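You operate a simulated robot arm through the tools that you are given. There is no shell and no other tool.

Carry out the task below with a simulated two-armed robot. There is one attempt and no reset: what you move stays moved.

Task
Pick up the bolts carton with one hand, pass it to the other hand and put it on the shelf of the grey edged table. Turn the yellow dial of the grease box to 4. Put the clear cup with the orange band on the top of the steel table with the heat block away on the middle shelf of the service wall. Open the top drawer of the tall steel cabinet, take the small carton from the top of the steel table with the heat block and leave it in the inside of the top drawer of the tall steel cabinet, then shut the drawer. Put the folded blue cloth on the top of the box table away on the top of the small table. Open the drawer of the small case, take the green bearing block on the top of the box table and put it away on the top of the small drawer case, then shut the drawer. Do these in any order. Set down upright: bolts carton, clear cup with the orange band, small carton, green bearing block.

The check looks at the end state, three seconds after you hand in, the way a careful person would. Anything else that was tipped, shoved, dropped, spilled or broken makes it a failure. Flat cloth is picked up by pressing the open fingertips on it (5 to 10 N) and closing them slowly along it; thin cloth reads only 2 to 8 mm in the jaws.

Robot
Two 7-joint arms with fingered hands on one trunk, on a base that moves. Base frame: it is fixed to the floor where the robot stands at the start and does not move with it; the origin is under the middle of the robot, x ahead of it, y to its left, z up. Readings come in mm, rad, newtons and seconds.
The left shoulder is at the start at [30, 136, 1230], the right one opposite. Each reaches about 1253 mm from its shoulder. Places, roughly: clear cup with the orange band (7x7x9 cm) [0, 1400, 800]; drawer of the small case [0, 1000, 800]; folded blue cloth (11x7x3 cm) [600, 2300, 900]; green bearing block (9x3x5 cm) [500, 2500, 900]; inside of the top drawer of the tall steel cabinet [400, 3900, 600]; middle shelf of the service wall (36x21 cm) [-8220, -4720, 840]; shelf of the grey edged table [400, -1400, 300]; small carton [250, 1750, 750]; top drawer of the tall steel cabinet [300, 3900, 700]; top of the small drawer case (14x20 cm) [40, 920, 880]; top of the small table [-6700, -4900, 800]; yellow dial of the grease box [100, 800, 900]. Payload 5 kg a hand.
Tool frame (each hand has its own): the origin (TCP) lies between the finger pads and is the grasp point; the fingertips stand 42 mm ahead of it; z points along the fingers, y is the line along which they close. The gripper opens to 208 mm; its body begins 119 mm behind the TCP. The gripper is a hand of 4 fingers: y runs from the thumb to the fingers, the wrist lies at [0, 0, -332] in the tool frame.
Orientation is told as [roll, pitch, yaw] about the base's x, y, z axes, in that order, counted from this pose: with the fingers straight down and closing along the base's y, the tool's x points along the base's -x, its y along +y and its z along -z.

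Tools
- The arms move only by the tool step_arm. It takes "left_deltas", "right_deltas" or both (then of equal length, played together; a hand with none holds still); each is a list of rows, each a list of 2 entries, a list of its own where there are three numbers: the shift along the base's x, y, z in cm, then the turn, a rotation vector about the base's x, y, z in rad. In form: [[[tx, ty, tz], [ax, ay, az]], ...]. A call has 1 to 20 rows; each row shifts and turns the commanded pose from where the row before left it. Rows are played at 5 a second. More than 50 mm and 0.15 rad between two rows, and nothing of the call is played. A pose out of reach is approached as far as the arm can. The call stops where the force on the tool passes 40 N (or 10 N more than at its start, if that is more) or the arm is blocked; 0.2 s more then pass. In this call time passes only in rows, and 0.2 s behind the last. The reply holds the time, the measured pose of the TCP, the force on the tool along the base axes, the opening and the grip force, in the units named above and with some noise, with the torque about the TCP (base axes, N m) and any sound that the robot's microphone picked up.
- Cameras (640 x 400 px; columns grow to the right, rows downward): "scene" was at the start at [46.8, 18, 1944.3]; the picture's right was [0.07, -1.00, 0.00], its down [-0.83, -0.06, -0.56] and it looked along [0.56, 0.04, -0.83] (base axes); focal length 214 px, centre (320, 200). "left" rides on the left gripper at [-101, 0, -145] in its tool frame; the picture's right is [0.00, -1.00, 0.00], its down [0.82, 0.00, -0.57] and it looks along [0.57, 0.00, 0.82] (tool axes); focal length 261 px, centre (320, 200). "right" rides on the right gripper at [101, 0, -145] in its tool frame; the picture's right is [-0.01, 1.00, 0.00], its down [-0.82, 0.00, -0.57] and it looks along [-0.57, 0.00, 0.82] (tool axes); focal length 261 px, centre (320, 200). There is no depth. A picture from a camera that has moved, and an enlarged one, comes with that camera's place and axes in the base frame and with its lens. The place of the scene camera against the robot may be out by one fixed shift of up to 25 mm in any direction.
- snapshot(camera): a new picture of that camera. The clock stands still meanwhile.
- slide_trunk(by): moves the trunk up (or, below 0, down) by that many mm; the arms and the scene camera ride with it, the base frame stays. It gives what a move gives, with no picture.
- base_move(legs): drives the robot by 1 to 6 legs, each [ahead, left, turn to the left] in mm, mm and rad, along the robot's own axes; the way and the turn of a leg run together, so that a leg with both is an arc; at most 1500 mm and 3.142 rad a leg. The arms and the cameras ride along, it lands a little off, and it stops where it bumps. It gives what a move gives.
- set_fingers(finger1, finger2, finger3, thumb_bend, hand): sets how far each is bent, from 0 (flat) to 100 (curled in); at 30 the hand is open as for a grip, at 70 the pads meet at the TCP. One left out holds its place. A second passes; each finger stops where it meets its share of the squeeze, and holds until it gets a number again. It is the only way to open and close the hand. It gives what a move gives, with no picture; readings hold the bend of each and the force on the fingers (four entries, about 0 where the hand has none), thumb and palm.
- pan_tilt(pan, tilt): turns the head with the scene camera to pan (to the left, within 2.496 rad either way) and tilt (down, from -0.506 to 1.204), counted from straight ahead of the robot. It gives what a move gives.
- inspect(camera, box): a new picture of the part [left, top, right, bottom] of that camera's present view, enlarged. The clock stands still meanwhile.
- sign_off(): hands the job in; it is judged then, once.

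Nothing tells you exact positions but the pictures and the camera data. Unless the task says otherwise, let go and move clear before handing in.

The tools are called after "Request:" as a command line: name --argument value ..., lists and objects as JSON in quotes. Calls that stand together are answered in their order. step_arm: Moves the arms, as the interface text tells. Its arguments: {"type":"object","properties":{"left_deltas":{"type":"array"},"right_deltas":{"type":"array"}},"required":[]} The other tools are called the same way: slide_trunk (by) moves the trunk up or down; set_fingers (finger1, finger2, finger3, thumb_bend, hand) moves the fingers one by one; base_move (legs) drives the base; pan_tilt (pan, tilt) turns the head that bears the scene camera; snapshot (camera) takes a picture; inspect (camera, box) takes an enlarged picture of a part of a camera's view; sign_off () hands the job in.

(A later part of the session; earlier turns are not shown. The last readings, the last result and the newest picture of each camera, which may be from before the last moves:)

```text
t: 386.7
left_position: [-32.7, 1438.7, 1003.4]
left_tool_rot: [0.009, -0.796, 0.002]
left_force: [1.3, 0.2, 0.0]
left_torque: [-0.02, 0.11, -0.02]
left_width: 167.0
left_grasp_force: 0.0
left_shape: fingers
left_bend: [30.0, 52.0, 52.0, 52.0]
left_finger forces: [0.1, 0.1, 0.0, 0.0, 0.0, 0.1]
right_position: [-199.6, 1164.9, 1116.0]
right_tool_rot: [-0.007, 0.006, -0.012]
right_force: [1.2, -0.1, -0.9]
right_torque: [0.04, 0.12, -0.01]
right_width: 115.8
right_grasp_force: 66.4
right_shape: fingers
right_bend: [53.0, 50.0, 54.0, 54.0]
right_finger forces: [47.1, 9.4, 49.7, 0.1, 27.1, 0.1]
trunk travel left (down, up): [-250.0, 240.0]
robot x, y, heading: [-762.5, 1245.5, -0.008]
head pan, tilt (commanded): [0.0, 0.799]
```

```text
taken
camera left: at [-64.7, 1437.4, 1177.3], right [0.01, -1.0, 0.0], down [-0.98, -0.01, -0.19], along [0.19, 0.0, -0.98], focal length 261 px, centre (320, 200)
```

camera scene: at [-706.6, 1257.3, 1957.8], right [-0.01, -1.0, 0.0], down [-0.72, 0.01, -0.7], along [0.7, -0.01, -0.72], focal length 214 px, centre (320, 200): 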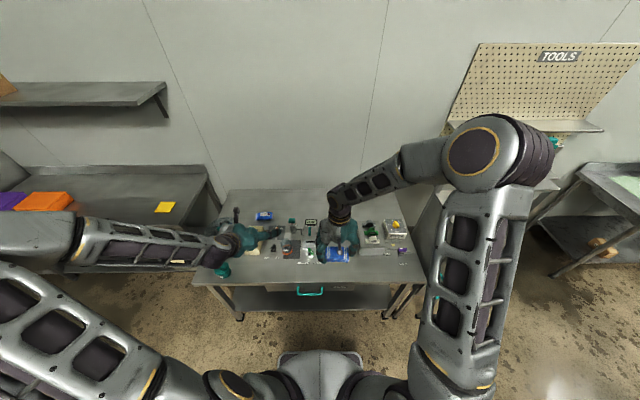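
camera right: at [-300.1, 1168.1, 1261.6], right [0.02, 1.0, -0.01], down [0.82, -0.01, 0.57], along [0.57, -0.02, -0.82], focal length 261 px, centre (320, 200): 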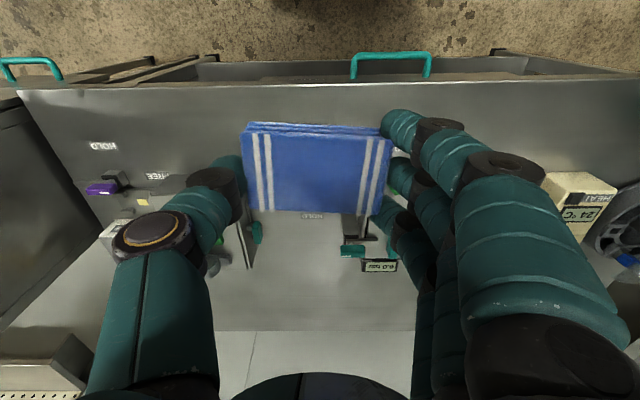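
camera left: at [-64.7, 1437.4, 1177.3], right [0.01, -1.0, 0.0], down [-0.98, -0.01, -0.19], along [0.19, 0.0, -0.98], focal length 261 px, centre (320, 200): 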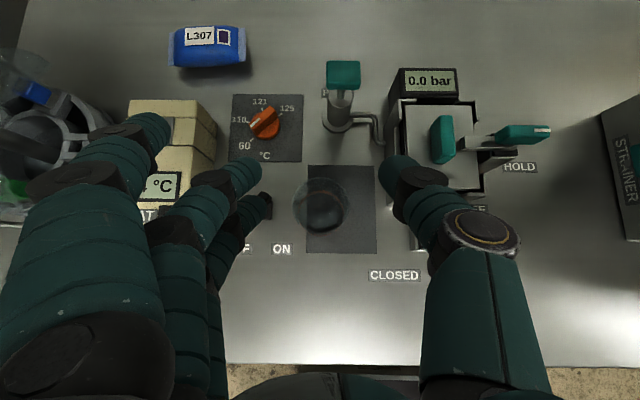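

Perfectly over the cup. I descend vertically.

Request:
step_arm --left_deltas '[[[0, 0, -3], [0, 0, 0]], [[0, 0, -3], [0, 0, 0]], [[0, 0, -2], [0, 0, 0]]]'

Request:
snapshot --camera "left"

```text
t: 387.5
left_position: [-33.3, 1438.6, 924.2]
left_tool_rot: [0.008, -0.796, 0.0]
left_force: [0.6, -0.2, 0.0]
left_torque: [-0.02, 0.05, -0.01]
left_width: 167.1
left_grasp_force: 0.0
left_shape: fingers
left_bend: [30.0, 52.0, 52.0, 52.0]
left_finger forces: [0.0, 0.0, 0.0, 0.0, 0.0, 0.0]
right_position: [-199.6, 1165.5, 1115.8]
right_tool_rot: [-0.009, 0.005, -0.014]
right_force: [0.1, 0.8, -1.5]
right_torque: [-0.01, 0.07, 0.02]
right_width: 116.0
right_grasp_force: 67.2
right_shape: fingers
right_bend: [53.0, 50.0, 54.0, 54.0]
right_finger forces: [47.1, 9.4, 49.7, 0.0, 27.1, 0.1]
trunk travel left (down, up): [-250.0, 240.0]
robot x, y, heading: [-764.1, 1247.7, -0.008]
head pan, tilt (commanded): [0.0, 0.799]
```

```text
taken
camera left: at [-65.3, 1438.2, 1098.0], right [0.01, -1.0, 0.0], down [-0.98, -0.01, -0.19], along [0.19, 0.0, -0.98], focal length 261 px, centre (320, 200)
```

left: 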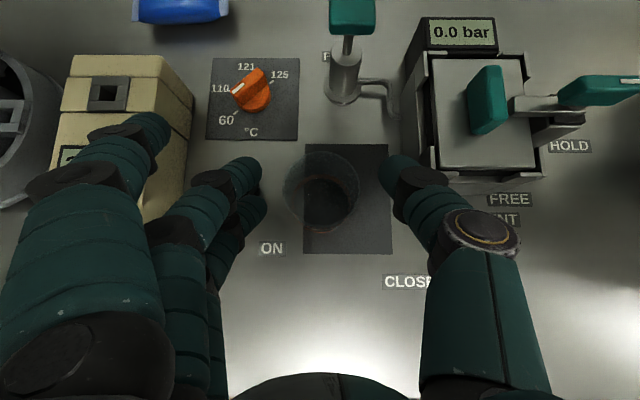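

Request:
step_arm --left_deltas '[[[0, 0, -1.5], [0, 0, 0]], [[0, 0, -1.4], [0, 0, 0]]]'

Request:
snapshot --camera "left"

Request:
inspect --camera "scene" --box '[200, 200, 340, 290]'

```text
t: 388.1
left_position: [-33.7, 1438.9, 895.9]
left_tool_rot: [0.008, -0.799, 0.003]
left_force: [0.9, 0.2, -0.2]
left_torque: [-0.02, 0.04, -0.03]
left_width: 167.3
left_grasp_force: 0.0
left_shape: fingers
left_bend: [30.0, 52.0, 52.0, 52.0]
left_finger forces: [0.0, 0.0, 0.0, 0.0, 0.0, 0.0]
right_position: [-200.2, 1166.3, 1115.4]
right_tool_rot: [-0.008, 0.005, -0.014]
right_force: [-1.2, -0.1, -1.0]
right_torque: [0.01, 0.01, -0.02]
right_width: 115.7
right_grasp_force: 66.5
right_shape: fingers
right_bend: [53.0, 50.0, 54.0, 54.0]
right_finger forces: [47.2, 9.3, 49.7, 0.0, 27.1, 0.0]
trunk travel left (down, up): [-250.0, 240.0]
robot x, y, heading: [-759.8, 1244.9, -0.009]
head pan, tilt (commanded): [0.0, 0.799]
```

```text
taken
camera left: at [-66.3, 1438.1, 1069.3], right [0.01, -1.0, 0.0], down [-0.98, -0.01, -0.19], along [0.19, 0.0, -0.98], focal length 261 px, centre (320, 200)
```

left: 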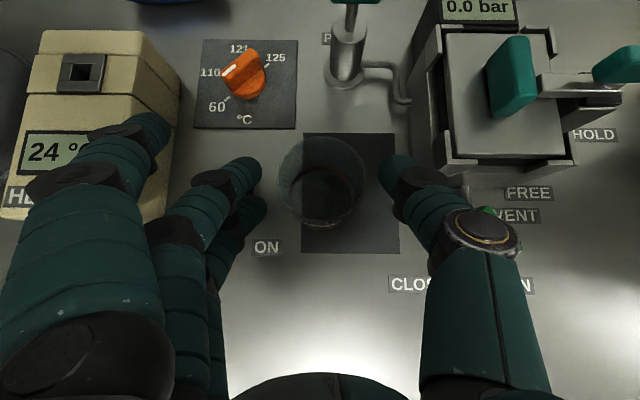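

```text
4.44 times, centred on (270, 245) of scene
camera zoom: at [-706.1, 1258.3, 1957.8], right [-0.01, -1.0, 0.0], down [-0.72, 0.01, -0.7], along [0.7, -0.01, -0.72], focal length 953 px, centre (542, 0)
```

zoom: 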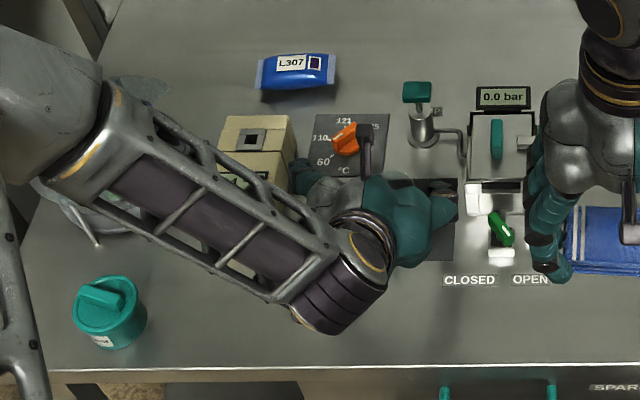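

The cup is between finger and thumb. I close gently with two fingers and the thumb.

Request:
set_fingers --hand "left" --finger2 60 --finger3 60 --thumb_bend 59

Request:
snapshot --camera "left"

```text
t: 389.1
left_position: [-33.1, 1438.4, 895.3]
left_tool_rot: [0.005, -0.795, 0.002]
left_force: [0.6, 0.2, -1.0]
left_torque: [0.01, -0.02, -0.01]
left_width: 151.4
left_grasp_force: 1.5
left_shape: fingers
left_bend: [30.0, 59.0, 60.0, 58.0]
left_finger forces: [0.0, 1.9, 0.0, 0.1, 1.9, 0.0]
right_position: [-201.4, 1164.5, 1116.2]
right_tool_rot: [-0.009, 0.006, -0.013]
right_force: [-0.1, 0.7, -0.1]
right_torque: [-0.02, -0.02, 0.02]
right_width: 115.9
right_grasp_force: 66.8
right_shape: fingers
right_bend: [53.0, 50.0, 54.0, 54.0]
right_finger forces: [47.2, 9.3, 49.7, 0.1, 27.1, 0.0]
trunk travel left (down, up): [-250.0, 240.0]
robot x, y, heading: [-764.1, 1242.5, -0.012]
head pan, tilt (commanded): [0.0, 0.799]
```

```text
taken
camera left: at [-66.4, 1438.2, 1069.6], right [0.01, -1.0, 0.0], down [-0.98, -0.01, -0.19], along [0.19, 0.0, -0.98], focal length 261 px, centre (320, 200)
```

left: 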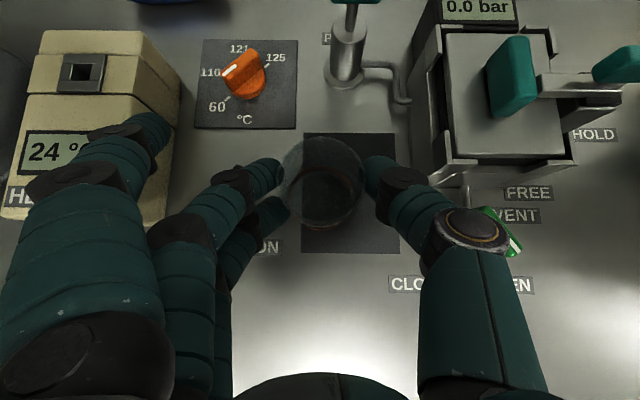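

Light contact at both sides. I tighten moderately.

Request:
set_fingers --hand "left" --finger2 67 --finger3 66 --thumb_bend 63

Request:
snapshot --camera "left"

```text
t: 390.1
left_position: [-33.3, 1437.8, 895.7]
left_tool_rot: [0.007, -0.797, 0.0]
left_force: [-0.4, 0.1, 0.0]
left_torque: [0.03, 0.0, -0.01]
left_width: 151.6
left_grasp_force: 13.4
left_shape: fingers
left_bend: [30.0, 60.0, 62.0, 60.0]
left_finger forces: [0.0, 8.0, 5.4, 0.0, 13.5, 0.0]
right_position: [-200.4, 1165.3, 1115.1]
right_tool_rot: [-0.01, 0.005, -0.014]
right_force: [0.2, -0.6, -0.8]
right_torque: [-0.02, 0.03, 0.02]
right_width: 115.9
right_grasp_force: 66.9
right_shape: fingers
right_bend: [53.0, 50.0, 54.0, 54.0]
right_finger forces: [47.2, 9.3, 49.8, 0.0, 27.1, 0.0]
trunk travel left (down, up): [-250.0, 240.0]
robot x, y, heading: [-763.3, 1245.9, -0.015]
head pan, tilt (commanded): [0.0, 0.799]
```

```text
taken
camera left: at [-66.3, 1438.2, 1069.5], right [0.01, -1.0, 0.0], down [-0.98, -0.01, -0.19], along [0.19, 0.0, -0.98], focal length 261 px, centre (320, 200)
```

left: 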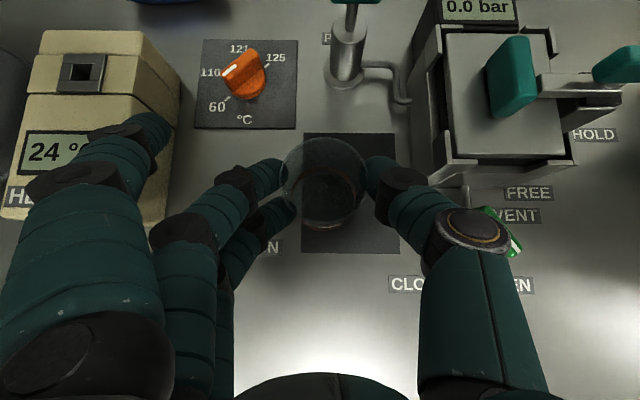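

Request:
set_fingers --hand "left" --finger2 70 --finger3 69 --thumb_bend 65

Request:
step_arm --left_deltas '[[[0, 0, 0.8], [0, 0, 0]], [[0, 0, 1.5], [0, 0, 0]], [[0, 0, 3], [0, 0, 0]], [[0, 0, 4], [0, 0, 0]], [[0, 0, 4], [0, 0, 0]]]'

Request:
snapshot --camera "left"

Request:
inspect --camera "scene" --box '[200, 190, 340, 290]'

```text
t: 391.1
left_position: [-33.2, 1438.3, 894.7]
left_tool_rot: [0.007, -0.796, 0.002]
left_force: [-1.3, -0.2, 0.4]
left_torque: [0.02, 0.01, 0.01]
left_width: 150.3
left_grasp_force: 17.5
left_shape: fingers
left_bend: [30.0, 60.0, 62.0, 61.0]
left_finger forces: [0.0, 8.3, 8.7, 0.0, 17.1, 0.0]
right_position: [-199.3, 1164.8, 1114.7]
right_tool_rot: [-0.009, 0.005, -0.014]
right_force: [0.0, -0.1, 0.2]
right_torque: [0.02, -0.03, 0.0]
right_width: 115.6
right_grasp_force: 66.4
right_shape: fingers
right_bend: [53.0, 50.0, 54.0, 54.0]
right_finger forces: [47.2, 9.3, 49.8, 0.0, 27.1, 0.1]
trunk travel left (down, up): [-250.0, 240.0]
robot x, y, heading: [-767.7, 1245.9, -0.014]
head pan, tilt (commanded): [0.0, 0.799]
```

```text
t: 392.3
left_position: [-36.4, 1437.6, 1029.4]
left_tool_rot: [0.007, -0.795, 0.003]
left_force: [-1.2, -1.7, -0.2]
left_torque: [0.07, -0.09, 0.07]
left_width: 150.5
left_grasp_force: 16.8
left_shape: fingers
left_bend: [30.0, 60.0, 62.0, 61.0]
left_finger forces: [0.1, 8.3, 8.8, 0.0, 17.1, 0.0]
right_position: [-201.0, 1165.4, 1116.4]
right_tool_rot: [-0.006, 0.003, -0.014]
right_force: [-1.5, 0.1, 0.0]
right_torque: [0.05, -0.07, -0.02]
right_width: 116.0
right_grasp_force: 67.5
right_shape: fingers
right_bend: [53.0, 50.0, 54.0, 54.0]
right_finger forces: [47.3, 9.3, 49.9, 0.0, 27.0, 0.1]
trunk travel left (down, up): [-250.0, 240.0]
robot x, y, heading: [-762.1, 1247.0, -0.017]
head pan, tilt (commanded): [0.0, 0.799]
```

```text
taken
camera left: at [-67.8, 1437.2, 1203.0], right [0.01, -1.0, 0.0], down [-0.98, -0.01, -0.19], along [0.19, 0.0, -0.98], focal length 261 px, centre (320, 200)
```

left: 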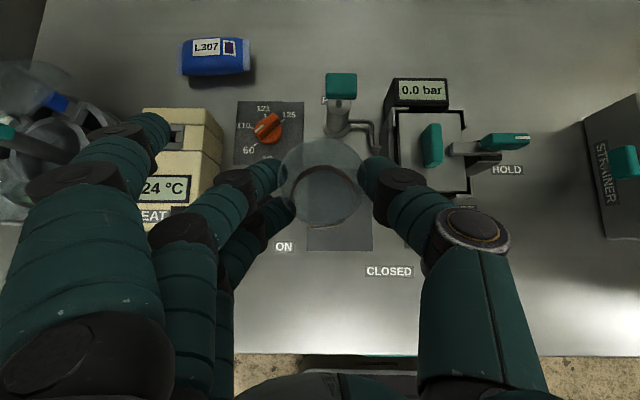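

```text
4.00 times, centred on (270, 240) of scene
camera zoom: at [-707.8, 1257.2, 1957.9], right [-0.01, -1.0, 0.0], down [-0.72, 0.01, -0.7], along [0.7, -0.01, -0.72], focal length 858 px, centre (520, 40)
```

zoom: 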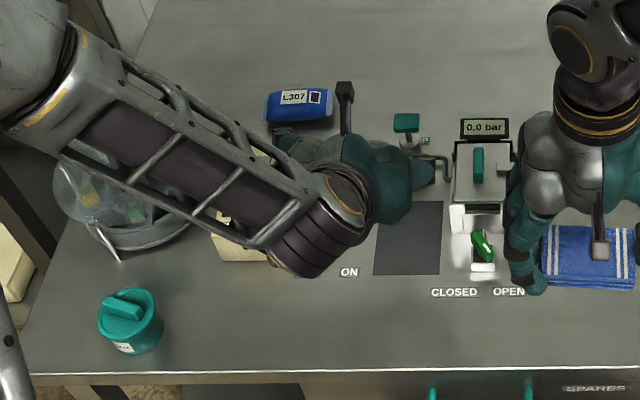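

The cup is safely lifted. Now I survey the route to the far end before driving.

Request:
step_arm --left_deltas '[[[-2, 0, 3], [0, 0, 0]], [[-2, 0, 3], [0, 0, 0]], [[-2, 0, 3], [0, 0, 0]]]'

Request:
base_move --legs '[[-150, 0, 0.01]]'

Request:
pan_tilt --pan 2.45 --tilt 0.35

Request:
snapshot --camera "scene"

Request:
pan_tilt --pan -2.45 --tilt 0.35

Request:
snapshot --camera "scene"

```text
t: 393.1
left_position: [-95.5, 1436.7, 1119.0]
left_tool_rot: [0.007, -0.798, 0.001]
left_force: [-1.4, 0.1, -0.8]
left_torque: [0.05, -0.11, 0.01]
left_width: 150.3
left_grasp_force: 17.5
left_shape: fingers
left_bend: [30.0, 60.0, 62.0, 61.0]
left_finger forces: [0.0, 8.3, 8.7, 0.0, 17.0, 0.0]
right_position: [-202.5, 1163.8, 1115.8]
right_tool_rot: [-0.008, 0.005, -0.015]
right_force: [-0.7, 0.0, -0.2]
right_torque: [0.03, -0.15, 0.06]
right_width: 115.6
right_grasp_force: 66.4
right_shape: fingers
right_bend: [53.0, 50.0, 54.0, 54.0]
right_finger forces: [47.4, 9.3, 50.1, 0.0, 27.1, 0.0]
trunk travel left (down, up): [-250.0, 240.0]
robot x, y, heading: [-760.9, 1243.8, -0.014]
head pan, tilt (commanded): [0.0, 0.799]
```

```text
t: 394.5
left_position: [-247.1, 1445.3, 1118.9]
left_tool_rot: [0.006, -0.796, 0.011]
left_force: [-1.0, 0.0, 0.0]
left_torque: [0.0, -0.06, 0.02]
left_width: 150.0
left_grasp_force: 16.9
left_shape: fingers
left_bend: [30.0, 60.0, 62.0, 61.0]
left_finger forces: [0.0, 8.3, 8.8, 0.0, 16.9, 0.0]
right_position: [-352.6, 1171.0, 1116.5]
right_tool_rot: [-0.008, 0.003, -0.004]
right_force: [-0.2, 1.1, 0.0]
right_torque: [0.0, -0.15, 0.03]
right_width: 115.6
right_grasp_force: 67.1
right_shape: fingers
right_bend: [53.0, 50.0, 54.0, 54.0]
right_finger forces: [47.4, 9.4, 50.0, 0.1, 27.0, 0.0]
trunk travel left (down, up): [-250.0, 240.0]
robot x, y, heading: [-909.3, 1247.4, -0.005]
head pan, tilt (commanded): [0.0, 0.799]
```

```text
t: 396.7
left_position: [-246.7, 1447.0, 1118.6]
left_tool_rot: [0.006, -0.797, 0.009]
left_force: [0.6, 0.4, -1.4]
left_torque: [0.01, 0.02, -0.01]
left_width: 150.4
left_grasp_force: 16.4
left_shape: fingers
left_bend: [30.0, 60.0, 62.0, 61.0]
left_finger forces: [0.1, 8.4, 8.7, 0.0, 17.0, 0.0]
right_position: [-350.3, 1171.9, 1116.6]
right_tool_rot: [-0.007, 0.006, -0.003]
right_force: [-0.6, -0.5, -0.8]
right_torque: [-0.03, 0.0, -0.01]
right_width: 115.9
right_grasp_force: 66.9
right_shape: fingers
right_bend: [53.0, 50.0, 54.0, 54.0]
right_finger forces: [47.5, 9.2, 50.1, 0.1, 27.1, 0.1]
trunk travel left (down, up): [-250.0, 240.0]
robot x, y, heading: [-913.9, 1246.8, -0.006]
head pan, tilt (commanded): [2.45, 0.351]
```

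```text
taken
camera scene: at [-1008.5, 1319.3, 1997.5], right [0.64, 0.77, 0.0], down [0.26, -0.22, -0.94], along [-0.72, 0.6, -0.34], focal length 214 px, centre (320, 200)
```

scene: 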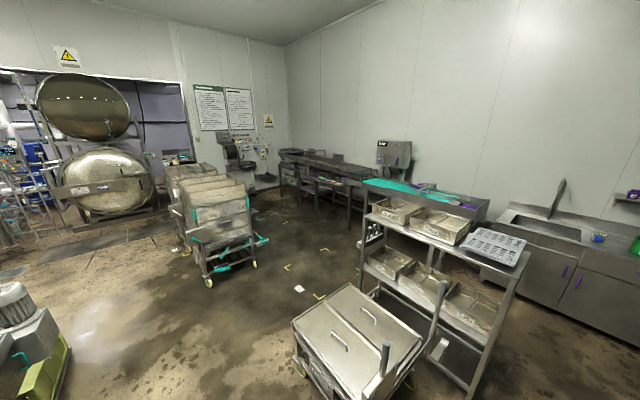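

```text
t: 400.6
left_position: [-245.9, 1445.3, 1118.4]
left_tool_rot: [0.006, -0.797, 0.011]
left_force: [-0.3, 0.4, 0.2]
left_torque: [0.01, 0.02, 0.0]
left_width: 150.2
left_grasp_force: 17.3
left_shape: fingers
left_bend: [30.0, 60.0, 62.0, 61.0]
left_finger forces: [0.0, 8.3, 8.8, 0.1, 17.1, 0.1]
right_position: [-349.8, 1172.2, 1116.3]
right_tool_rot: [-0.009, 0.005, -0.003]
right_force: [-0.2, 0.5, -0.6]
right_torque: [0.02, 0.03, -0.02]
right_width: 116.0
right_grasp_force: 66.7
right_shape: fingers
right_bend: [53.0, 50.0, 54.0, 54.0]
right_finger forces: [47.5, 9.3, 50.2, 0.0, 27.1, 0.1]
trunk travel left (down, up): [-250.0, 240.0]
robot x, y, heading: [-912.8, 1245.1, -0.001]
head pan, tilt (commanded): [-2.45, 0.351]
```

```text
taken
camera scene: at [-1008.8, 1200.5, 1997.5], right [-0.64, 0.77, 0.0], down [0.26, 0.22, -0.94], along [-0.72, -0.6, -0.34], focal length 214 px, centre (320, 200)
```

scene: 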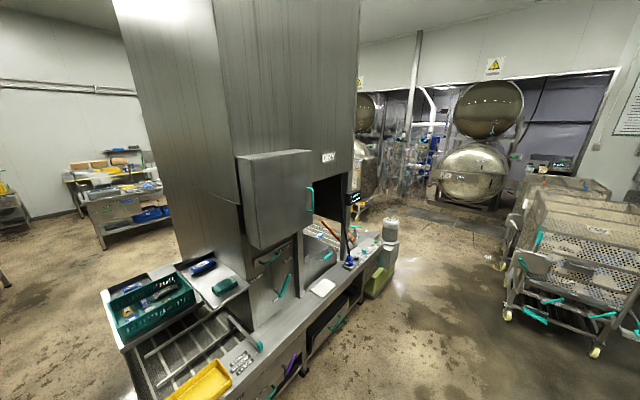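

The corridor west (between the DRY machine and the trolleys) is clear. I turn to face −y and travel sideways to the west, keeping the cup and cloth in front.

Request:
base_move --legs '[[0, 0, -1.571], [0, -1500, 0], [0, -900, 0]]'

Request:
pan_tilt --pan -0.9 --tilt 0.4

Request:
snapshot --camera "scene"

Request:
snapshot --camera "left"

```text
t: 416.2
left_position: [-3129.6, 604.3, 1118.7]
left_tool_rot: [0.009, -0.796, -1.574]
left_force: [-0.3, 0.8, -0.3]
left_torque: [-0.03, -0.03, 0.05]
left_width: 150.2
left_grasp_force: 16.8
left_shape: fingers
left_bend: [30.0, 60.0, 62.0, 61.0]
left_finger forces: [0.1, 8.2, 8.7, 0.0, 16.8, 0.0]
right_position: [-3403.5, 711.7, 1115.2]
right_tool_rot: [-0.009, 0.005, -1.587]
right_force: [-0.2, 0.4, -0.6]
right_torque: [-0.02, -0.01, -0.01]
right_width: 115.7
right_grasp_force: 73.1
right_shape: fingers
right_bend: [53.0, 50.0, 54.0, 54.0]
right_finger forces: [52.8, 9.2, 56.2, 0.0, 27.3, 0.0]
trunk travel left (down, up): [-250.0, 240.0]
robot x, y, heading: [-3323.4, 1273.4, -1.581]
head pan, tilt (commanded): [-2.45, 0.351]
```

```text
t: 417.9
left_position: [-3130.5, 604.2, 1117.6]
left_tool_rot: [0.009, -0.795, -1.57]
left_force: [-0.6, 0.8, 0.0]
left_torque: [0.0, -0.03, -0.02]
left_width: 150.4
left_grasp_force: 17.2
left_shape: fingers
left_bend: [30.0, 60.0, 62.0, 61.0]
left_finger forces: [0.1, 8.2, 8.8, 0.1, 16.7, 0.0]
right_position: [-3402.4, 711.7, 1116.1]
right_tool_rot: [-0.008, 0.004, -1.587]
right_force: [0.1, 0.3, -0.6]
right_torque: [0.03, 0.01, 0.02]
right_width: 115.6
right_grasp_force: 72.1
right_shape: fingers
right_bend: [53.0, 50.0, 54.0, 54.0]
right_finger forces: [52.9, 9.2, 56.2, 0.0, 27.3, 0.0]
trunk travel left (down, up): [-250.0, 240.0]
robot x, y, heading: [-3322.1, 1274.0, -1.585]
head pan, tilt (commanded): [-0.901, 0.4]
```

```text
taken
camera scene: at [-3388.4, 1259.9, 1992.9], right [-0.61, 0.79, 0.0], down [0.31, 0.24, -0.92], along [-0.73, -0.56, -0.39], focal length 214 px, centre (320, 200)
```

scene: 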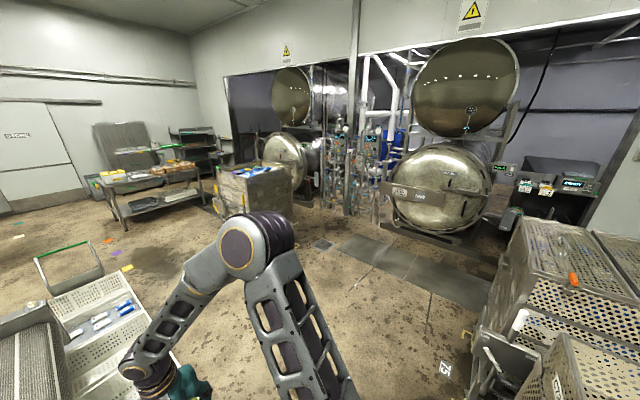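

```text
taken
camera left: at [-3130.7, 637.9, 1292.6], right [-1.0, -0.01, 0.0], down [-0.01, 0.98, -0.19], along [0.0, -0.19, -0.98], focal length 261 px, centre (320, 200)
```

left: 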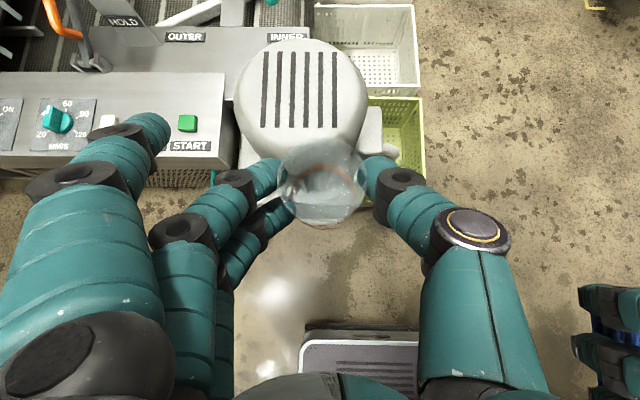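

Clear floor ahead-right. I first move a bit forward away from the trolleys, then further west, then south past the machine's end.

Request:
base_move --legs '[[250, 0, 0.012], [0, -850, 0], [1100, 0, 0]]'

Request:
pan_tilt --pan -0.5 --tilt 0.35

Request:
snapshot --camera "scene"

```text
t: 428.9
left_position: [-3967.1, -738.8, 1117.6]
left_tool_rot: [0.008, -0.794, -1.565]
left_force: [-0.5, -0.3, -0.8]
left_torque: [0.02, -0.01, -0.01]
left_width: 150.3
left_grasp_force: 16.5
left_shape: fingers
left_bend: [30.0, 60.0, 62.0, 61.0]
left_finger forces: [0.1, 8.2, 8.7, 0.0, 16.8, 0.1]
right_position: [-4240.8, -633.7, 1114.1]
right_tool_rot: [-0.01, 0.004, -1.579]
right_force: [-0.3, 0.4, -0.9]
right_torque: [0.05, 0.03, 0.0]
right_width: 115.7
right_grasp_force: 72.9
right_shape: fingers
right_bend: [53.0, 50.0, 54.0, 54.0]
right_finger forces: [53.1, 9.3, 56.4, 0.0, 27.3, 0.0]
trunk travel left (down, up): [-250.0, 240.0]
robot x, y, heading: [-4162.6, -70.5, -1.577]
head pan, tilt (commanded): [-0.901, 0.4]
```

```text
t: 429.8
left_position: [-3967.0, -739.1, 1117.6]
left_tool_rot: [0.008, -0.795, -1.563]
left_force: [1.0, 0.8, -0.9]
left_torque: [-0.01, -0.01, 0.02]
left_width: 150.3
left_grasp_force: 16.5
left_shape: fingers
left_bend: [30.0, 60.0, 62.0, 61.0]
left_finger forces: [0.0, 8.2, 8.7, 0.0, 16.8, 0.0]
right_position: [-4238.7, -632.8, 1115.7]
right_tool_rot: [-0.006, 0.005, -1.579]
right_force: [0.4, -0.4, -0.1]
right_torque: [0.03, 0.01, -0.02]
right_width: 116.2
right_grasp_force: 73.0
right_shape: fingers
right_bend: [53.0, 50.0, 54.0, 54.0]
right_finger forces: [53.2, 9.2, 56.4, 0.0, 27.3, 0.0]
trunk travel left (down, up): [-250.0, 240.0]
robot x, y, heading: [-4158.9, -69.3, -1.576]
head pan, tilt (commanded): [-0.499, 0.351]
```

```text
taken
camera scene: at [-4201.6, -109.4, 1997.4], right [-0.87, 0.48, 0.0], down [0.17, 0.3, -0.94], along [-0.46, -0.82, -0.34], focal length 214 px, centre (320, 200)
```

scene: 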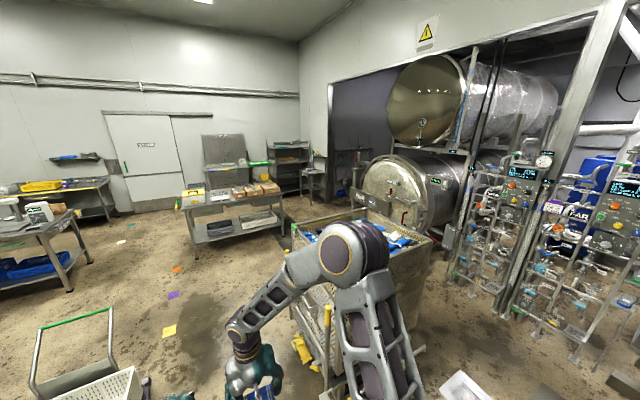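

The small table is visible past the carton table near the retort room's pillar. I advance south along the clear lane and look again.

Request:
base_move --legs '[[1450, 0, 0.005]]'

Request:
pan_tilt --pan -1.0 --tilt 0.5

Request:
snapshot --camera "scene"

Request:
pan_tilt --pan -0.2 --tilt 0.5

Request:
snapshot --camera "scene"

```text
t: 437.0
left_position: [-3957.5, -2186.0, 1118.0]
left_tool_rot: [0.006, -0.796, -1.55]
left_force: [0.5, 0.0, -1.0]
left_torque: [0.0, 0.0, 0.01]
left_width: 150.3
left_grasp_force: 16.8
left_shape: fingers
left_bend: [30.0, 60.0, 62.0, 61.0]
left_finger forces: [0.0, 8.2, 8.7, 0.1, 16.8, 0.1]
right_position: [-4232.0, -2081.9, 1115.2]
right_tool_rot: [-0.007, 0.006, -1.568]
right_force: [0.3, 0.0, 0.2]
right_torque: [0.0, -0.01, -0.03]
right_width: 115.8
right_grasp_force: 73.1
right_shape: fingers
right_bend: [53.0, 50.0, 54.0, 54.0]
right_finger forces: [53.4, 9.2, 56.6, 0.1, 27.3, 0.1]
trunk travel left (down, up): [-250.0, 240.0]
robot x, y, heading: [-4163.0, -1517.6, -1.566]
head pan, tilt (commanded): [-0.499, 0.351]
```

```text
t: 437.9
left_position: [-3958.4, -2184.8, 1118.4]
left_tool_rot: [0.008, -0.794, -1.552]
left_force: [-1.2, -0.3, 0.4]
left_torque: [0.03, -0.03, 0.04]
left_width: 150.2
left_grasp_force: 16.6
left_shape: fingers
left_bend: [30.0, 60.0, 62.0, 61.0]
left_finger forces: [0.1, 8.2, 8.7, 0.0, 16.7, 0.0]
right_position: [-4232.5, -2083.4, 1116.0]
right_tool_rot: [-0.007, 0.005, -1.568]
right_force: [0.2, -0.3, -1.2]
right_torque: [0.01, 0.02, 0.01]
right_width: 115.7
right_grasp_force: 73.3
right_shape: fingers
right_bend: [53.0, 50.0, 54.0, 54.0]
right_finger forces: [53.4, 9.2, 56.8, 0.0, 27.4, 0.1]
trunk travel left (down, up): [-250.0, 240.0]
robot x, y, heading: [-4164.2, -1524.6, -1.565]
head pan, tilt (commanded): [-1.0, 0.499]
```

```text
taken
camera scene: at [-4232.8, -1527.0, 1983.8], right [-0.55, 0.84, 0.0], down [0.4, 0.26, -0.88], along [-0.74, -0.48, -0.48], focal length 214 px, centre (320, 200)
```

scene: 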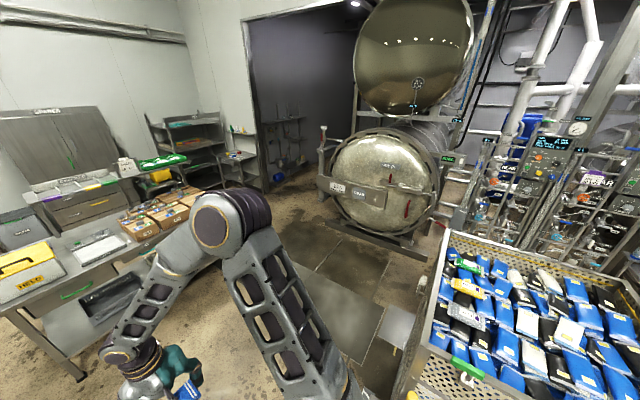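

```text
t: 439.1
left_position: [-3958.2, -2184.2, 1119.0]
left_tool_rot: [0.008, -0.796, -1.552]
left_force: [0.0, 1.0, 0.4]
left_torque: [0.03, -0.04, 0.02]
left_width: 150.4
left_grasp_force: 16.5
left_shape: fingers
left_bend: [30.0, 60.0, 62.0, 61.0]
left_finger forces: [0.0, 8.2, 8.7, 0.0, 16.8, 0.0]
right_position: [-4233.3, -2084.2, 1115.6]
right_tool_rot: [-0.01, 0.005, -1.568]
right_force: [-0.2, 0.3, 0.2]
right_torque: [0.02, -0.01, 0.03]
right_width: 115.6
right_grasp_force: 73.4
right_shape: fingers
right_bend: [53.0, 50.0, 54.0, 54.0]
right_finger forces: [53.5, 9.2, 56.7, 0.1, 27.2, 0.0]
trunk travel left (down, up): [-250.0, 240.0]
robot x, y, heading: [-4159.4, -1516.7, -1.568]
head pan, tilt (commanded): [-0.201, 0.499]
```

```text
taken
camera scene: at [-4174.3, -1566.4, 1983.8], right [-0.98, 0.19, 0.0], down [0.09, 0.47, -0.88], along [-0.17, -0.86, -0.48], focal length 214 px, centre (320, 200)
```

scene: 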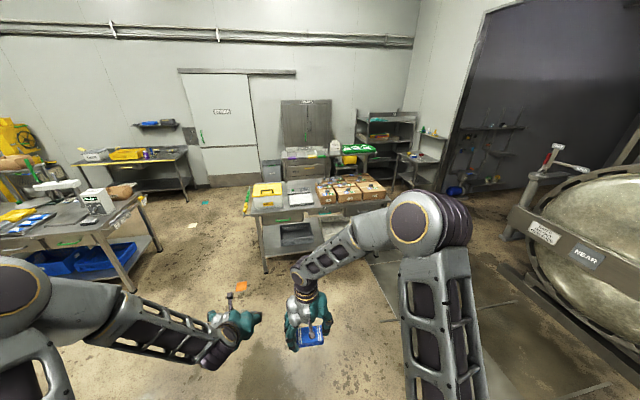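

The corridor between the basket trolley (y>−1445) and the carton table (y<−3340) is wide. I go through it to the west.

Request:
base_move --legs '[[850, 0, 0], [0, -1400, 0], [0, -500, 0]]'

Request:
pan_tilt --pan -0.3 --tilt 0.5

Request:
snapshot --camera "scene"

```text
t: 452.7
left_position: [-5860.3, -3051.6, 1118.3]
left_tool_rot: [0.007, -0.793, -1.547]
left_force: [-0.7, 0.1, -0.2]
left_torque: [0.01, -0.06, 0.03]
left_width: 150.1
left_grasp_force: 16.6
left_shape: fingers
left_bend: [30.0, 60.0, 62.0, 61.0]
left_finger forces: [0.0, 8.2, 8.7, 0.0, 16.7, 0.0]
right_position: [-6135.2, -2951.3, 1115.8]
right_tool_rot: [-0.007, 0.006, -1.563]
right_force: [-0.5, -0.9, -0.7]
right_torque: [0.01, -0.04, 0.03]
right_width: 115.8
right_grasp_force: 73.4
right_shape: fingers
right_bend: [53.0, 50.0, 54.0, 54.0]
right_finger forces: [53.7, 9.1, 57.0, 0.0, 27.3, 0.0]
trunk travel left (down, up): [-250.0, 240.0]
robot x, y, heading: [-6068.8, -2386.1, -1.562]
head pan, tilt (commanded): [-0.201, 0.499]
```

```text
t: 453.4
left_position: [-5859.8, -3051.4, 1118.8]
left_tool_rot: [0.006, -0.797, -1.547]
left_force: [0.4, -0.2, 0.2]
left_torque: [0.02, -0.02, 0.0]
left_width: 150.3
left_grasp_force: 16.7
left_shape: fingers
left_bend: [30.0, 60.0, 62.0, 61.0]
left_finger forces: [0.0, 8.2, 8.7, 0.1, 16.8, 0.1]
right_position: [-6133.3, -2950.5, 1115.5]
right_tool_rot: [-0.007, 0.005, -1.563]
right_force: [0.8, 0.6, 0.1]
right_torque: [0.02, 0.0, -0.01]
right_width: 116.2
right_grasp_force: 73.9
right_shape: fingers
right_bend: [53.0, 50.0, 54.0, 54.0]
right_finger forces: [53.8, 9.2, 57.0, 0.0, 27.3, 0.1]
trunk travel left (down, up): [-250.0, 240.0]
robot x, y, heading: [-6065.3, -2384.3, -1.563]
head pan, tilt (commanded): [-0.3, 0.499]
```

```text
taken
camera scene: at [-6085.9, -2431.5, 1983.8], right [-0.96, 0.29, 0.0], down [0.14, 0.46, -0.88], along [-0.25, -0.84, -0.48], focal length 214 px, centre (320, 200)
```

scene: 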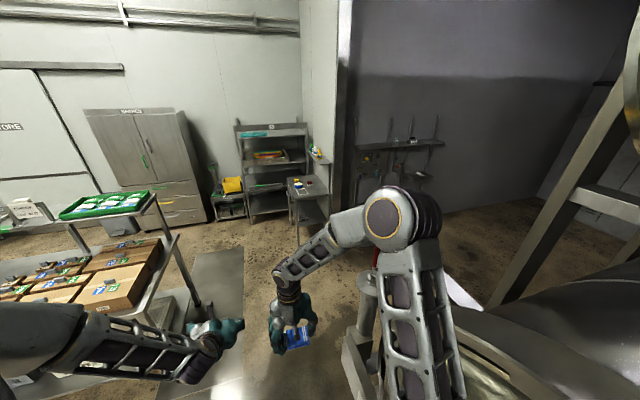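

Both targets are now visible: the small table beside the pillar and the service wall in the recess. I zoom in.

Request:
inspect --camera "scene" --box '[220, 110, 348, 230]'

Request:
inspect --camera "scene" --box '[340, 100, 460, 200]'

```text
3.33 times, centred on (284, 170) of scene
camera zoom: at [-6085.9, -2431.5, 1983.8], right [-0.96, 0.29, 0.0], down [0.14, 0.46, -0.88], along [-0.25, -0.84, -0.48], focal length 715 px, centre (440, 300)
```

zoom: 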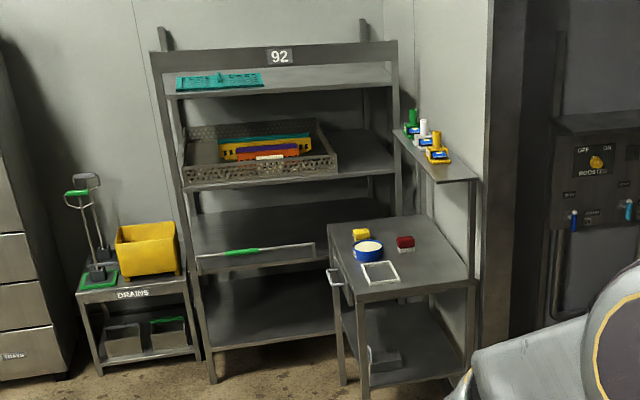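

```text
4.00 times, centred on (400, 150) of scene
camera zoom: at [-6085.9, -2431.5, 1983.8], right [-0.96, 0.29, 0.0], down [0.14, 0.46, -0.88], along [-0.25, -0.84, -0.48], focal length 858 px, centre (0, 400)
```

zoom: 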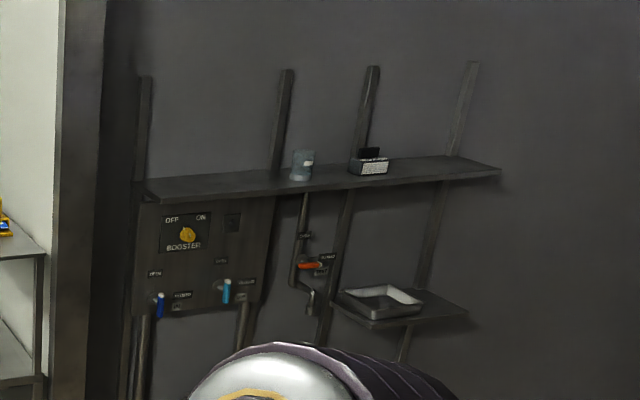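

The middle shelf is the small one holding a shallow tray; there's free room at its right end for the cup. I look right to see how to get in past the retort.

Request:
pan_tilt --pan -1.1 --tilt 0.6

Request:
snapshot --camera "scene"

Request:
pan_tilt --pan -0.6 --tilt 0.7

Request:
snapshot --camera "scene"

```text
t: 454.5
left_position: [-5859.4, -3051.5, 1118.1]
left_tool_rot: [0.006, -0.796, -1.549]
left_force: [0.2, -0.7, -0.5]
left_torque: [0.02, 0.0, 0.02]
left_width: 150.4
left_grasp_force: 17.0
left_shape: fingers
left_bend: [30.0, 60.0, 62.0, 61.0]
left_finger forces: [0.1, 8.1, 8.7, 0.1, 16.8, 0.1]
right_position: [-6132.8, -2950.4, 1116.7]
right_tool_rot: [-0.008, 0.007, -1.564]
right_force: [-0.3, 0.7, -0.8]
right_torque: [0.0, 0.04, 0.03]
right_width: 115.6
right_grasp_force: 73.6
right_shape: fingers
right_bend: [53.0, 50.0, 54.0, 54.0]
right_finger forces: [53.8, 9.2, 57.0, 0.0, 27.3, 0.0]
trunk travel left (down, up): [-250.0, 240.0]
robot x, y, heading: [-6065.6, -2387.9, -1.56]
head pan, tilt (commanded): [-1.1, 0.6]
```

```text
taken
camera scene: at [-6138.2, -2385.4, 1974.7], right [-0.46, 0.89, 0.0], down [0.5, 0.26, -0.83], along [-0.73, -0.38, -0.56], focal length 214 px, centre (320, 200)
```

scene: 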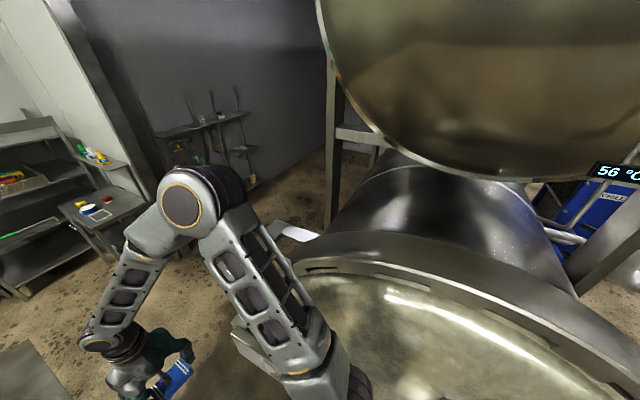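

```text
t: 455.5
left_position: [-5859.4, -3051.5, 1118.7]
left_tool_rot: [0.008, -0.796, -1.547]
left_force: [-0.2, -0.1, -0.9]
left_torque: [-0.01, -0.01, 0.04]
left_width: 150.5
left_grasp_force: 16.9
left_shape: fingers
left_bend: [30.0, 60.0, 62.0, 61.0]
left_finger forces: [0.0, 8.2, 8.8, 0.1, 16.7, 0.0]
right_position: [-6133.0, -2952.0, 1115.9]
right_tool_rot: [-0.01, 0.006, -1.564]
right_force: [0.1, 0.6, -1.0]
right_torque: [-0.01, -0.02, -0.01]
right_width: 115.9
right_grasp_force: 74.1
right_shape: fingers
right_bend: [53.0, 50.0, 54.0, 54.0]
right_finger forces: [53.8, 9.2, 57.0, 0.1, 27.4, 0.0]
trunk travel left (down, up): [-250.0, 240.0]
robot x, y, heading: [-6067.2, -2387.7, -1.558]
head pan, tilt (commanded): [-0.6, 0.7]
```

```text
taken
camera scene: at [-6107.3, -2414.9, 1966.1], right [-0.83, 0.56, 0.0], down [0.36, 0.54, -0.76], along [-0.43, -0.64, -0.64], focal length 214 px, centre (320, 200)
```

scene: 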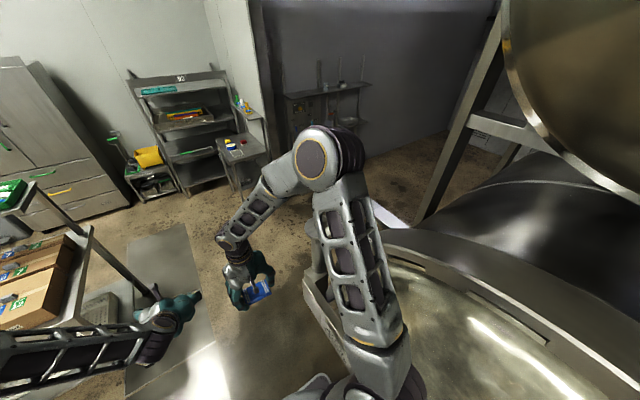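

The retort is close on my right, so I sidestep a little left, then go forward past it.

Request:
base_move --legs '[[0, 110, -0.01], [1050, 0, 0]]'

Request:
pan_tilt --pan -0.5 --tilt 0.6

Request:
snapshot --camera "scene"

Request:
pan_tilt --pan -1.4 --tilt 0.6

Request:
snapshot --camera "scene"

```text
t: 461.7
left_position: [-5757.7, -4102.9, 1117.8]
left_tool_rot: [0.006, -0.796, -1.559]
left_force: [-0.6, 1.0, 0.0]
left_torque: [0.03, 0.0, -0.01]
left_width: 150.1
left_grasp_force: 17.6
left_shape: fingers
left_bend: [30.0, 60.0, 62.0, 61.0]
left_finger forces: [0.1, 8.1, 8.8, 0.1, 17.0, 0.0]
right_position: [-6030.4, -3998.5, 1116.4]
right_tool_rot: [-0.008, 0.005, -1.574]
right_force: [-0.5, -0.2, -0.2]
right_torque: [0.04, -0.01, 0.0]
right_width: 116.0
right_grasp_force: 74.0
right_shape: fingers
right_bend: [53.0, 50.0, 54.0, 54.0]
right_finger forces: [54.2, 9.1, 57.3, 0.0, 27.4, 0.0]
trunk travel left (down, up): [-250.0, 240.0]
robot x, y, heading: [-5953.3, -3432.6, -1.573]
head pan, tilt (commanded): [-0.6, 0.7]
```

```text
t: 462.3
left_position: [-5756.1, -4103.4, 1118.6]
left_tool_rot: [0.008, -0.796, -1.558]
left_force: [0.3, 0.2, 0.0]
left_torque: [0.0, 0.02, 0.02]
left_width: 150.5
left_grasp_force: 16.9
left_shape: fingers
left_bend: [30.0, 60.0, 62.0, 61.0]
left_finger forces: [0.0, 8.2, 8.7, 0.0, 16.9, 0.0]
right_position: [-6031.2, -3999.3, 1115.1]
right_tool_rot: [-0.009, 0.006, -1.573]
right_force: [0.1, -0.1, -0.2]
right_torque: [-0.03, -0.01, -0.03]
right_width: 115.9
right_grasp_force: 74.3
right_shape: fingers
right_bend: [53.0, 50.0, 54.0, 54.0]
right_finger forces: [54.1, 9.2, 57.3, 0.1, 27.3, 0.1]
trunk travel left (down, up): [-250.0, 240.0]
robot x, y, heading: [-5955.2, -3432.7, -1.568]
head pan, tilt (commanded): [-0.499, 0.6]
```

```text
taken
camera scene: at [-5992.8, -3471.2, 1974.6], right [-0.88, 0.48, 0.0], down [0.27, 0.5, -0.82], along [-0.4, -0.72, -0.57], focal length 214 px, centre (320, 200)
```

scene: 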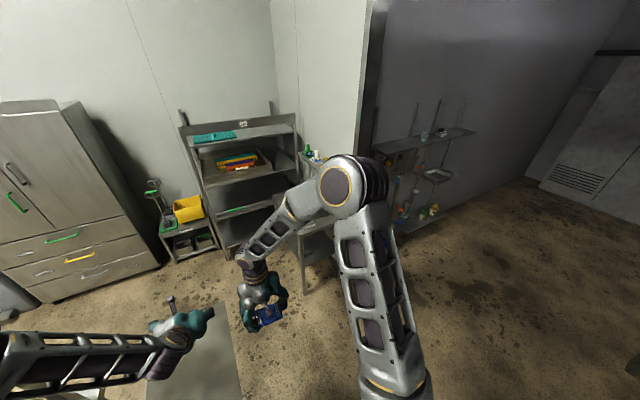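

```text
t: 463.5
left_position: [-5757.1, -4103.5, 1119.5]
left_tool_rot: [0.007, -0.793, -1.559]
left_force: [-0.4, -0.4, -0.2]
left_torque: [-0.01, 0.02, 0.0]
left_width: 150.5
left_grasp_force: 17.3
left_shape: fingers
left_bend: [30.0, 60.0, 62.0, 61.0]
left_finger forces: [0.0, 8.2, 8.8, 0.1, 17.0, 0.1]
right_position: [-6030.9, -3997.9, 1115.3]
right_tool_rot: [-0.008, 0.006, -1.574]
right_force: [-0.7, 0.0, -0.4]
right_torque: [-0.04, -0.02, 0.04]
right_width: 115.9
right_grasp_force: 73.7
right_shape: fingers
right_bend: [53.0, 50.0, 54.0, 54.0]
right_finger forces: [54.3, 9.2, 57.4, 0.0, 27.4, 0.1]
trunk travel left (down, up): [-250.0, 240.0]
robot x, y, heading: [-5959.3, -3437.2, -1.574]
head pan, tilt (commanded): [-1.4, 0.6]
```

```text
taken
camera scene: at [-6037.5, -3408.9, 1974.7], right [-0.17, 0.99, 0.0], down [0.56, 0.1, -0.83], along [-0.81, -0.14, -0.56], focal length 214 px, centre (320, 200)
```

scene: 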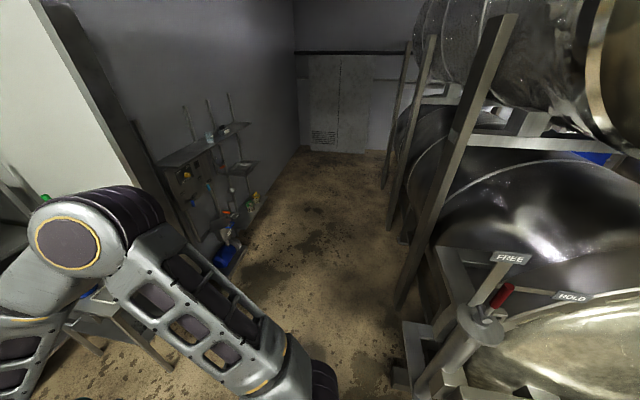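

The recess is a wide corridor along the service wall. First the cloth: I position in front of the small table.

Request:
base_move --legs '[[0, -540, 0], [480, 0, 0]]'

Request:
snapshot --camera "right"

Request:
pan_tilt --pan 0.0 --tilt 0.7

Request:
snapshot --camera "scene"

```text
t: 469.1
left_position: [-6298.0, -4583.4, 1117.8]
left_tool_rot: [0.008, -0.797, -1.559]
left_force: [-0.2, 0.2, -0.6]
left_torque: [0.05, 0.01, 0.03]
left_width: 150.5
left_grasp_force: 17.1
left_shape: fingers
left_bend: [30.0, 60.0, 62.0, 61.0]
left_finger forces: [0.1, 8.2, 8.8, 0.0, 16.8, 0.0]
right_position: [-6569.4, -4478.3, 1116.0]
right_tool_rot: [-0.009, 0.004, -1.576]
right_force: [0.0, -0.2, -0.6]
right_torque: [0.07, 0.0, 0.01]
right_width: 115.9
right_grasp_force: 74.4
right_shape: fingers
right_bend: [53.0, 50.0, 54.0, 54.0]
right_finger forces: [54.3, 9.2, 57.6, 0.0, 27.3, 0.0]
trunk travel left (down, up): [-250.0, 240.0]
robot x, y, heading: [-6493.3, -3916.7, -1.572]
head pan, tilt (commanded): [-1.4, 0.6]
```

```text
taken
camera right: at [-6567.2, -4378.3, 1261.2], right [1.0, -0.01, -0.01], down [0.0, -0.82, 0.57], along [-0.01, -0.57, -0.82], focal length 261 px, centre (320, 200)
```

right: 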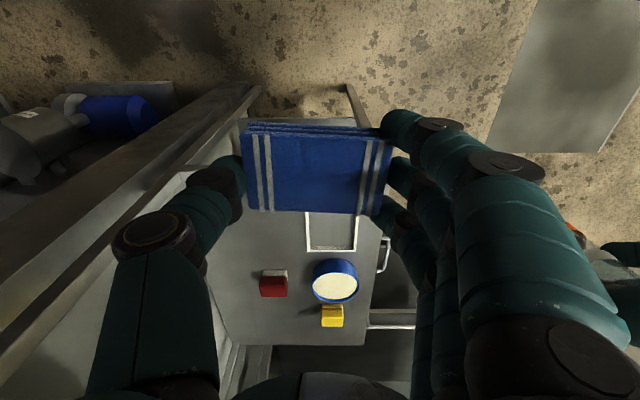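

```text
t: 470.6
left_position: [-6296.5, -4581.6, 1118.3]
left_tool_rot: [0.007, -0.799, -1.56]
left_force: [0.2, 0.5, -0.3]
left_torque: [0.0, 0.03, 0.01]
left_width: 150.2
left_grasp_force: 17.0
left_shape: fingers
left_bend: [30.0, 60.0, 62.0, 61.0]
left_finger forces: [0.0, 8.2, 8.9, 0.1, 16.9, 0.1]
right_position: [-6569.3, -4478.1, 1116.7]
right_tool_rot: [-0.009, 0.005, -1.576]
right_force: [0.4, -0.3, 0.4]
right_torque: [-0.01, 0.0, 0.02]
right_width: 115.9
right_grasp_force: 73.8
right_shape: fingers
right_bend: [53.0, 50.0, 54.0, 54.0]
right_finger forces: [54.5, 9.3, 57.5, 0.0, 27.4, 0.1]
trunk travel left (down, up): [-250.0, 240.0]
robot x, y, heading: [-6495.7, -3914.8, -1.573]
head pan, tilt (commanded): [0.0, 0.7]
```

```text
taken
camera scene: at [-6489.4, -3957.8, 1966.0], right [-1.0, 0.0, 0.0], down [0.0, 0.64, -0.76], along [0.0, -0.76, -0.64], focal length 214 px, centre (320, 200)
```

scene: 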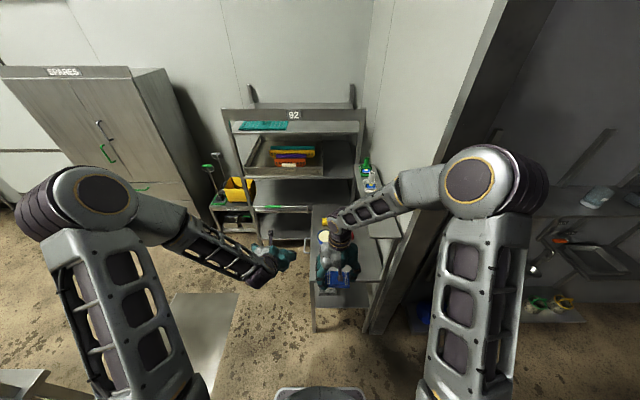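

I zoom to see the small table's top and the shelf above it.

Request:
inspect --camera "scene" --box '[290, 140, 430, 340]'

Request:
snapshot --camera "left"

```text
2.00 times, centred on (360, 240) of scene
camera zoom: at [-6489.4, -3957.8, 1966.0], right [-1.0, 0.0, 0.0], down [0.0, 0.64, -0.76], along [0.0, -0.76, -0.64], focal length 429 px, centre (240, 120)
```

zoom: 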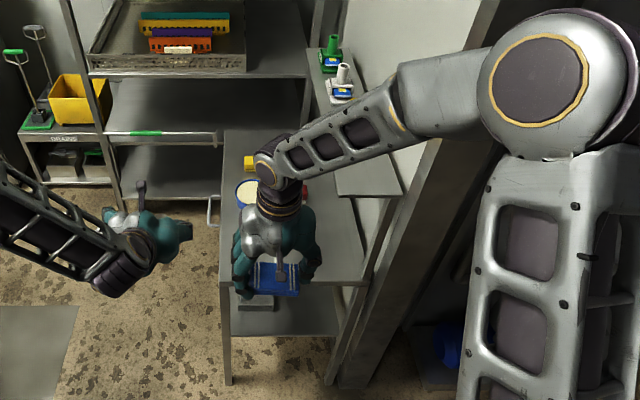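

```text
taken
camera left: at [-6297.4, -4549.1, 1292.5], right [-1.0, -0.02, 0.0], down [-0.02, 0.98, -0.19], along [0.0, -0.19, -0.98], focal length 261 px, centre (320, 200)
```

left: 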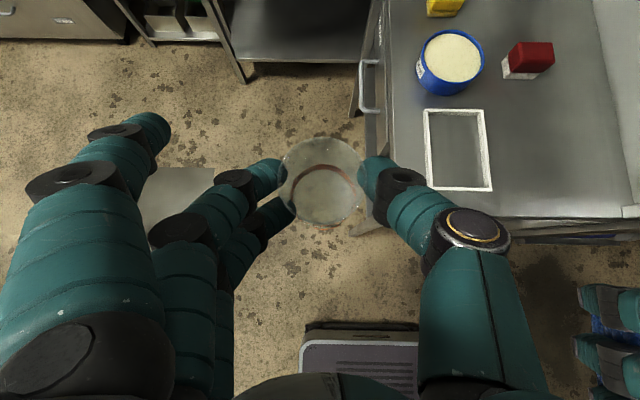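

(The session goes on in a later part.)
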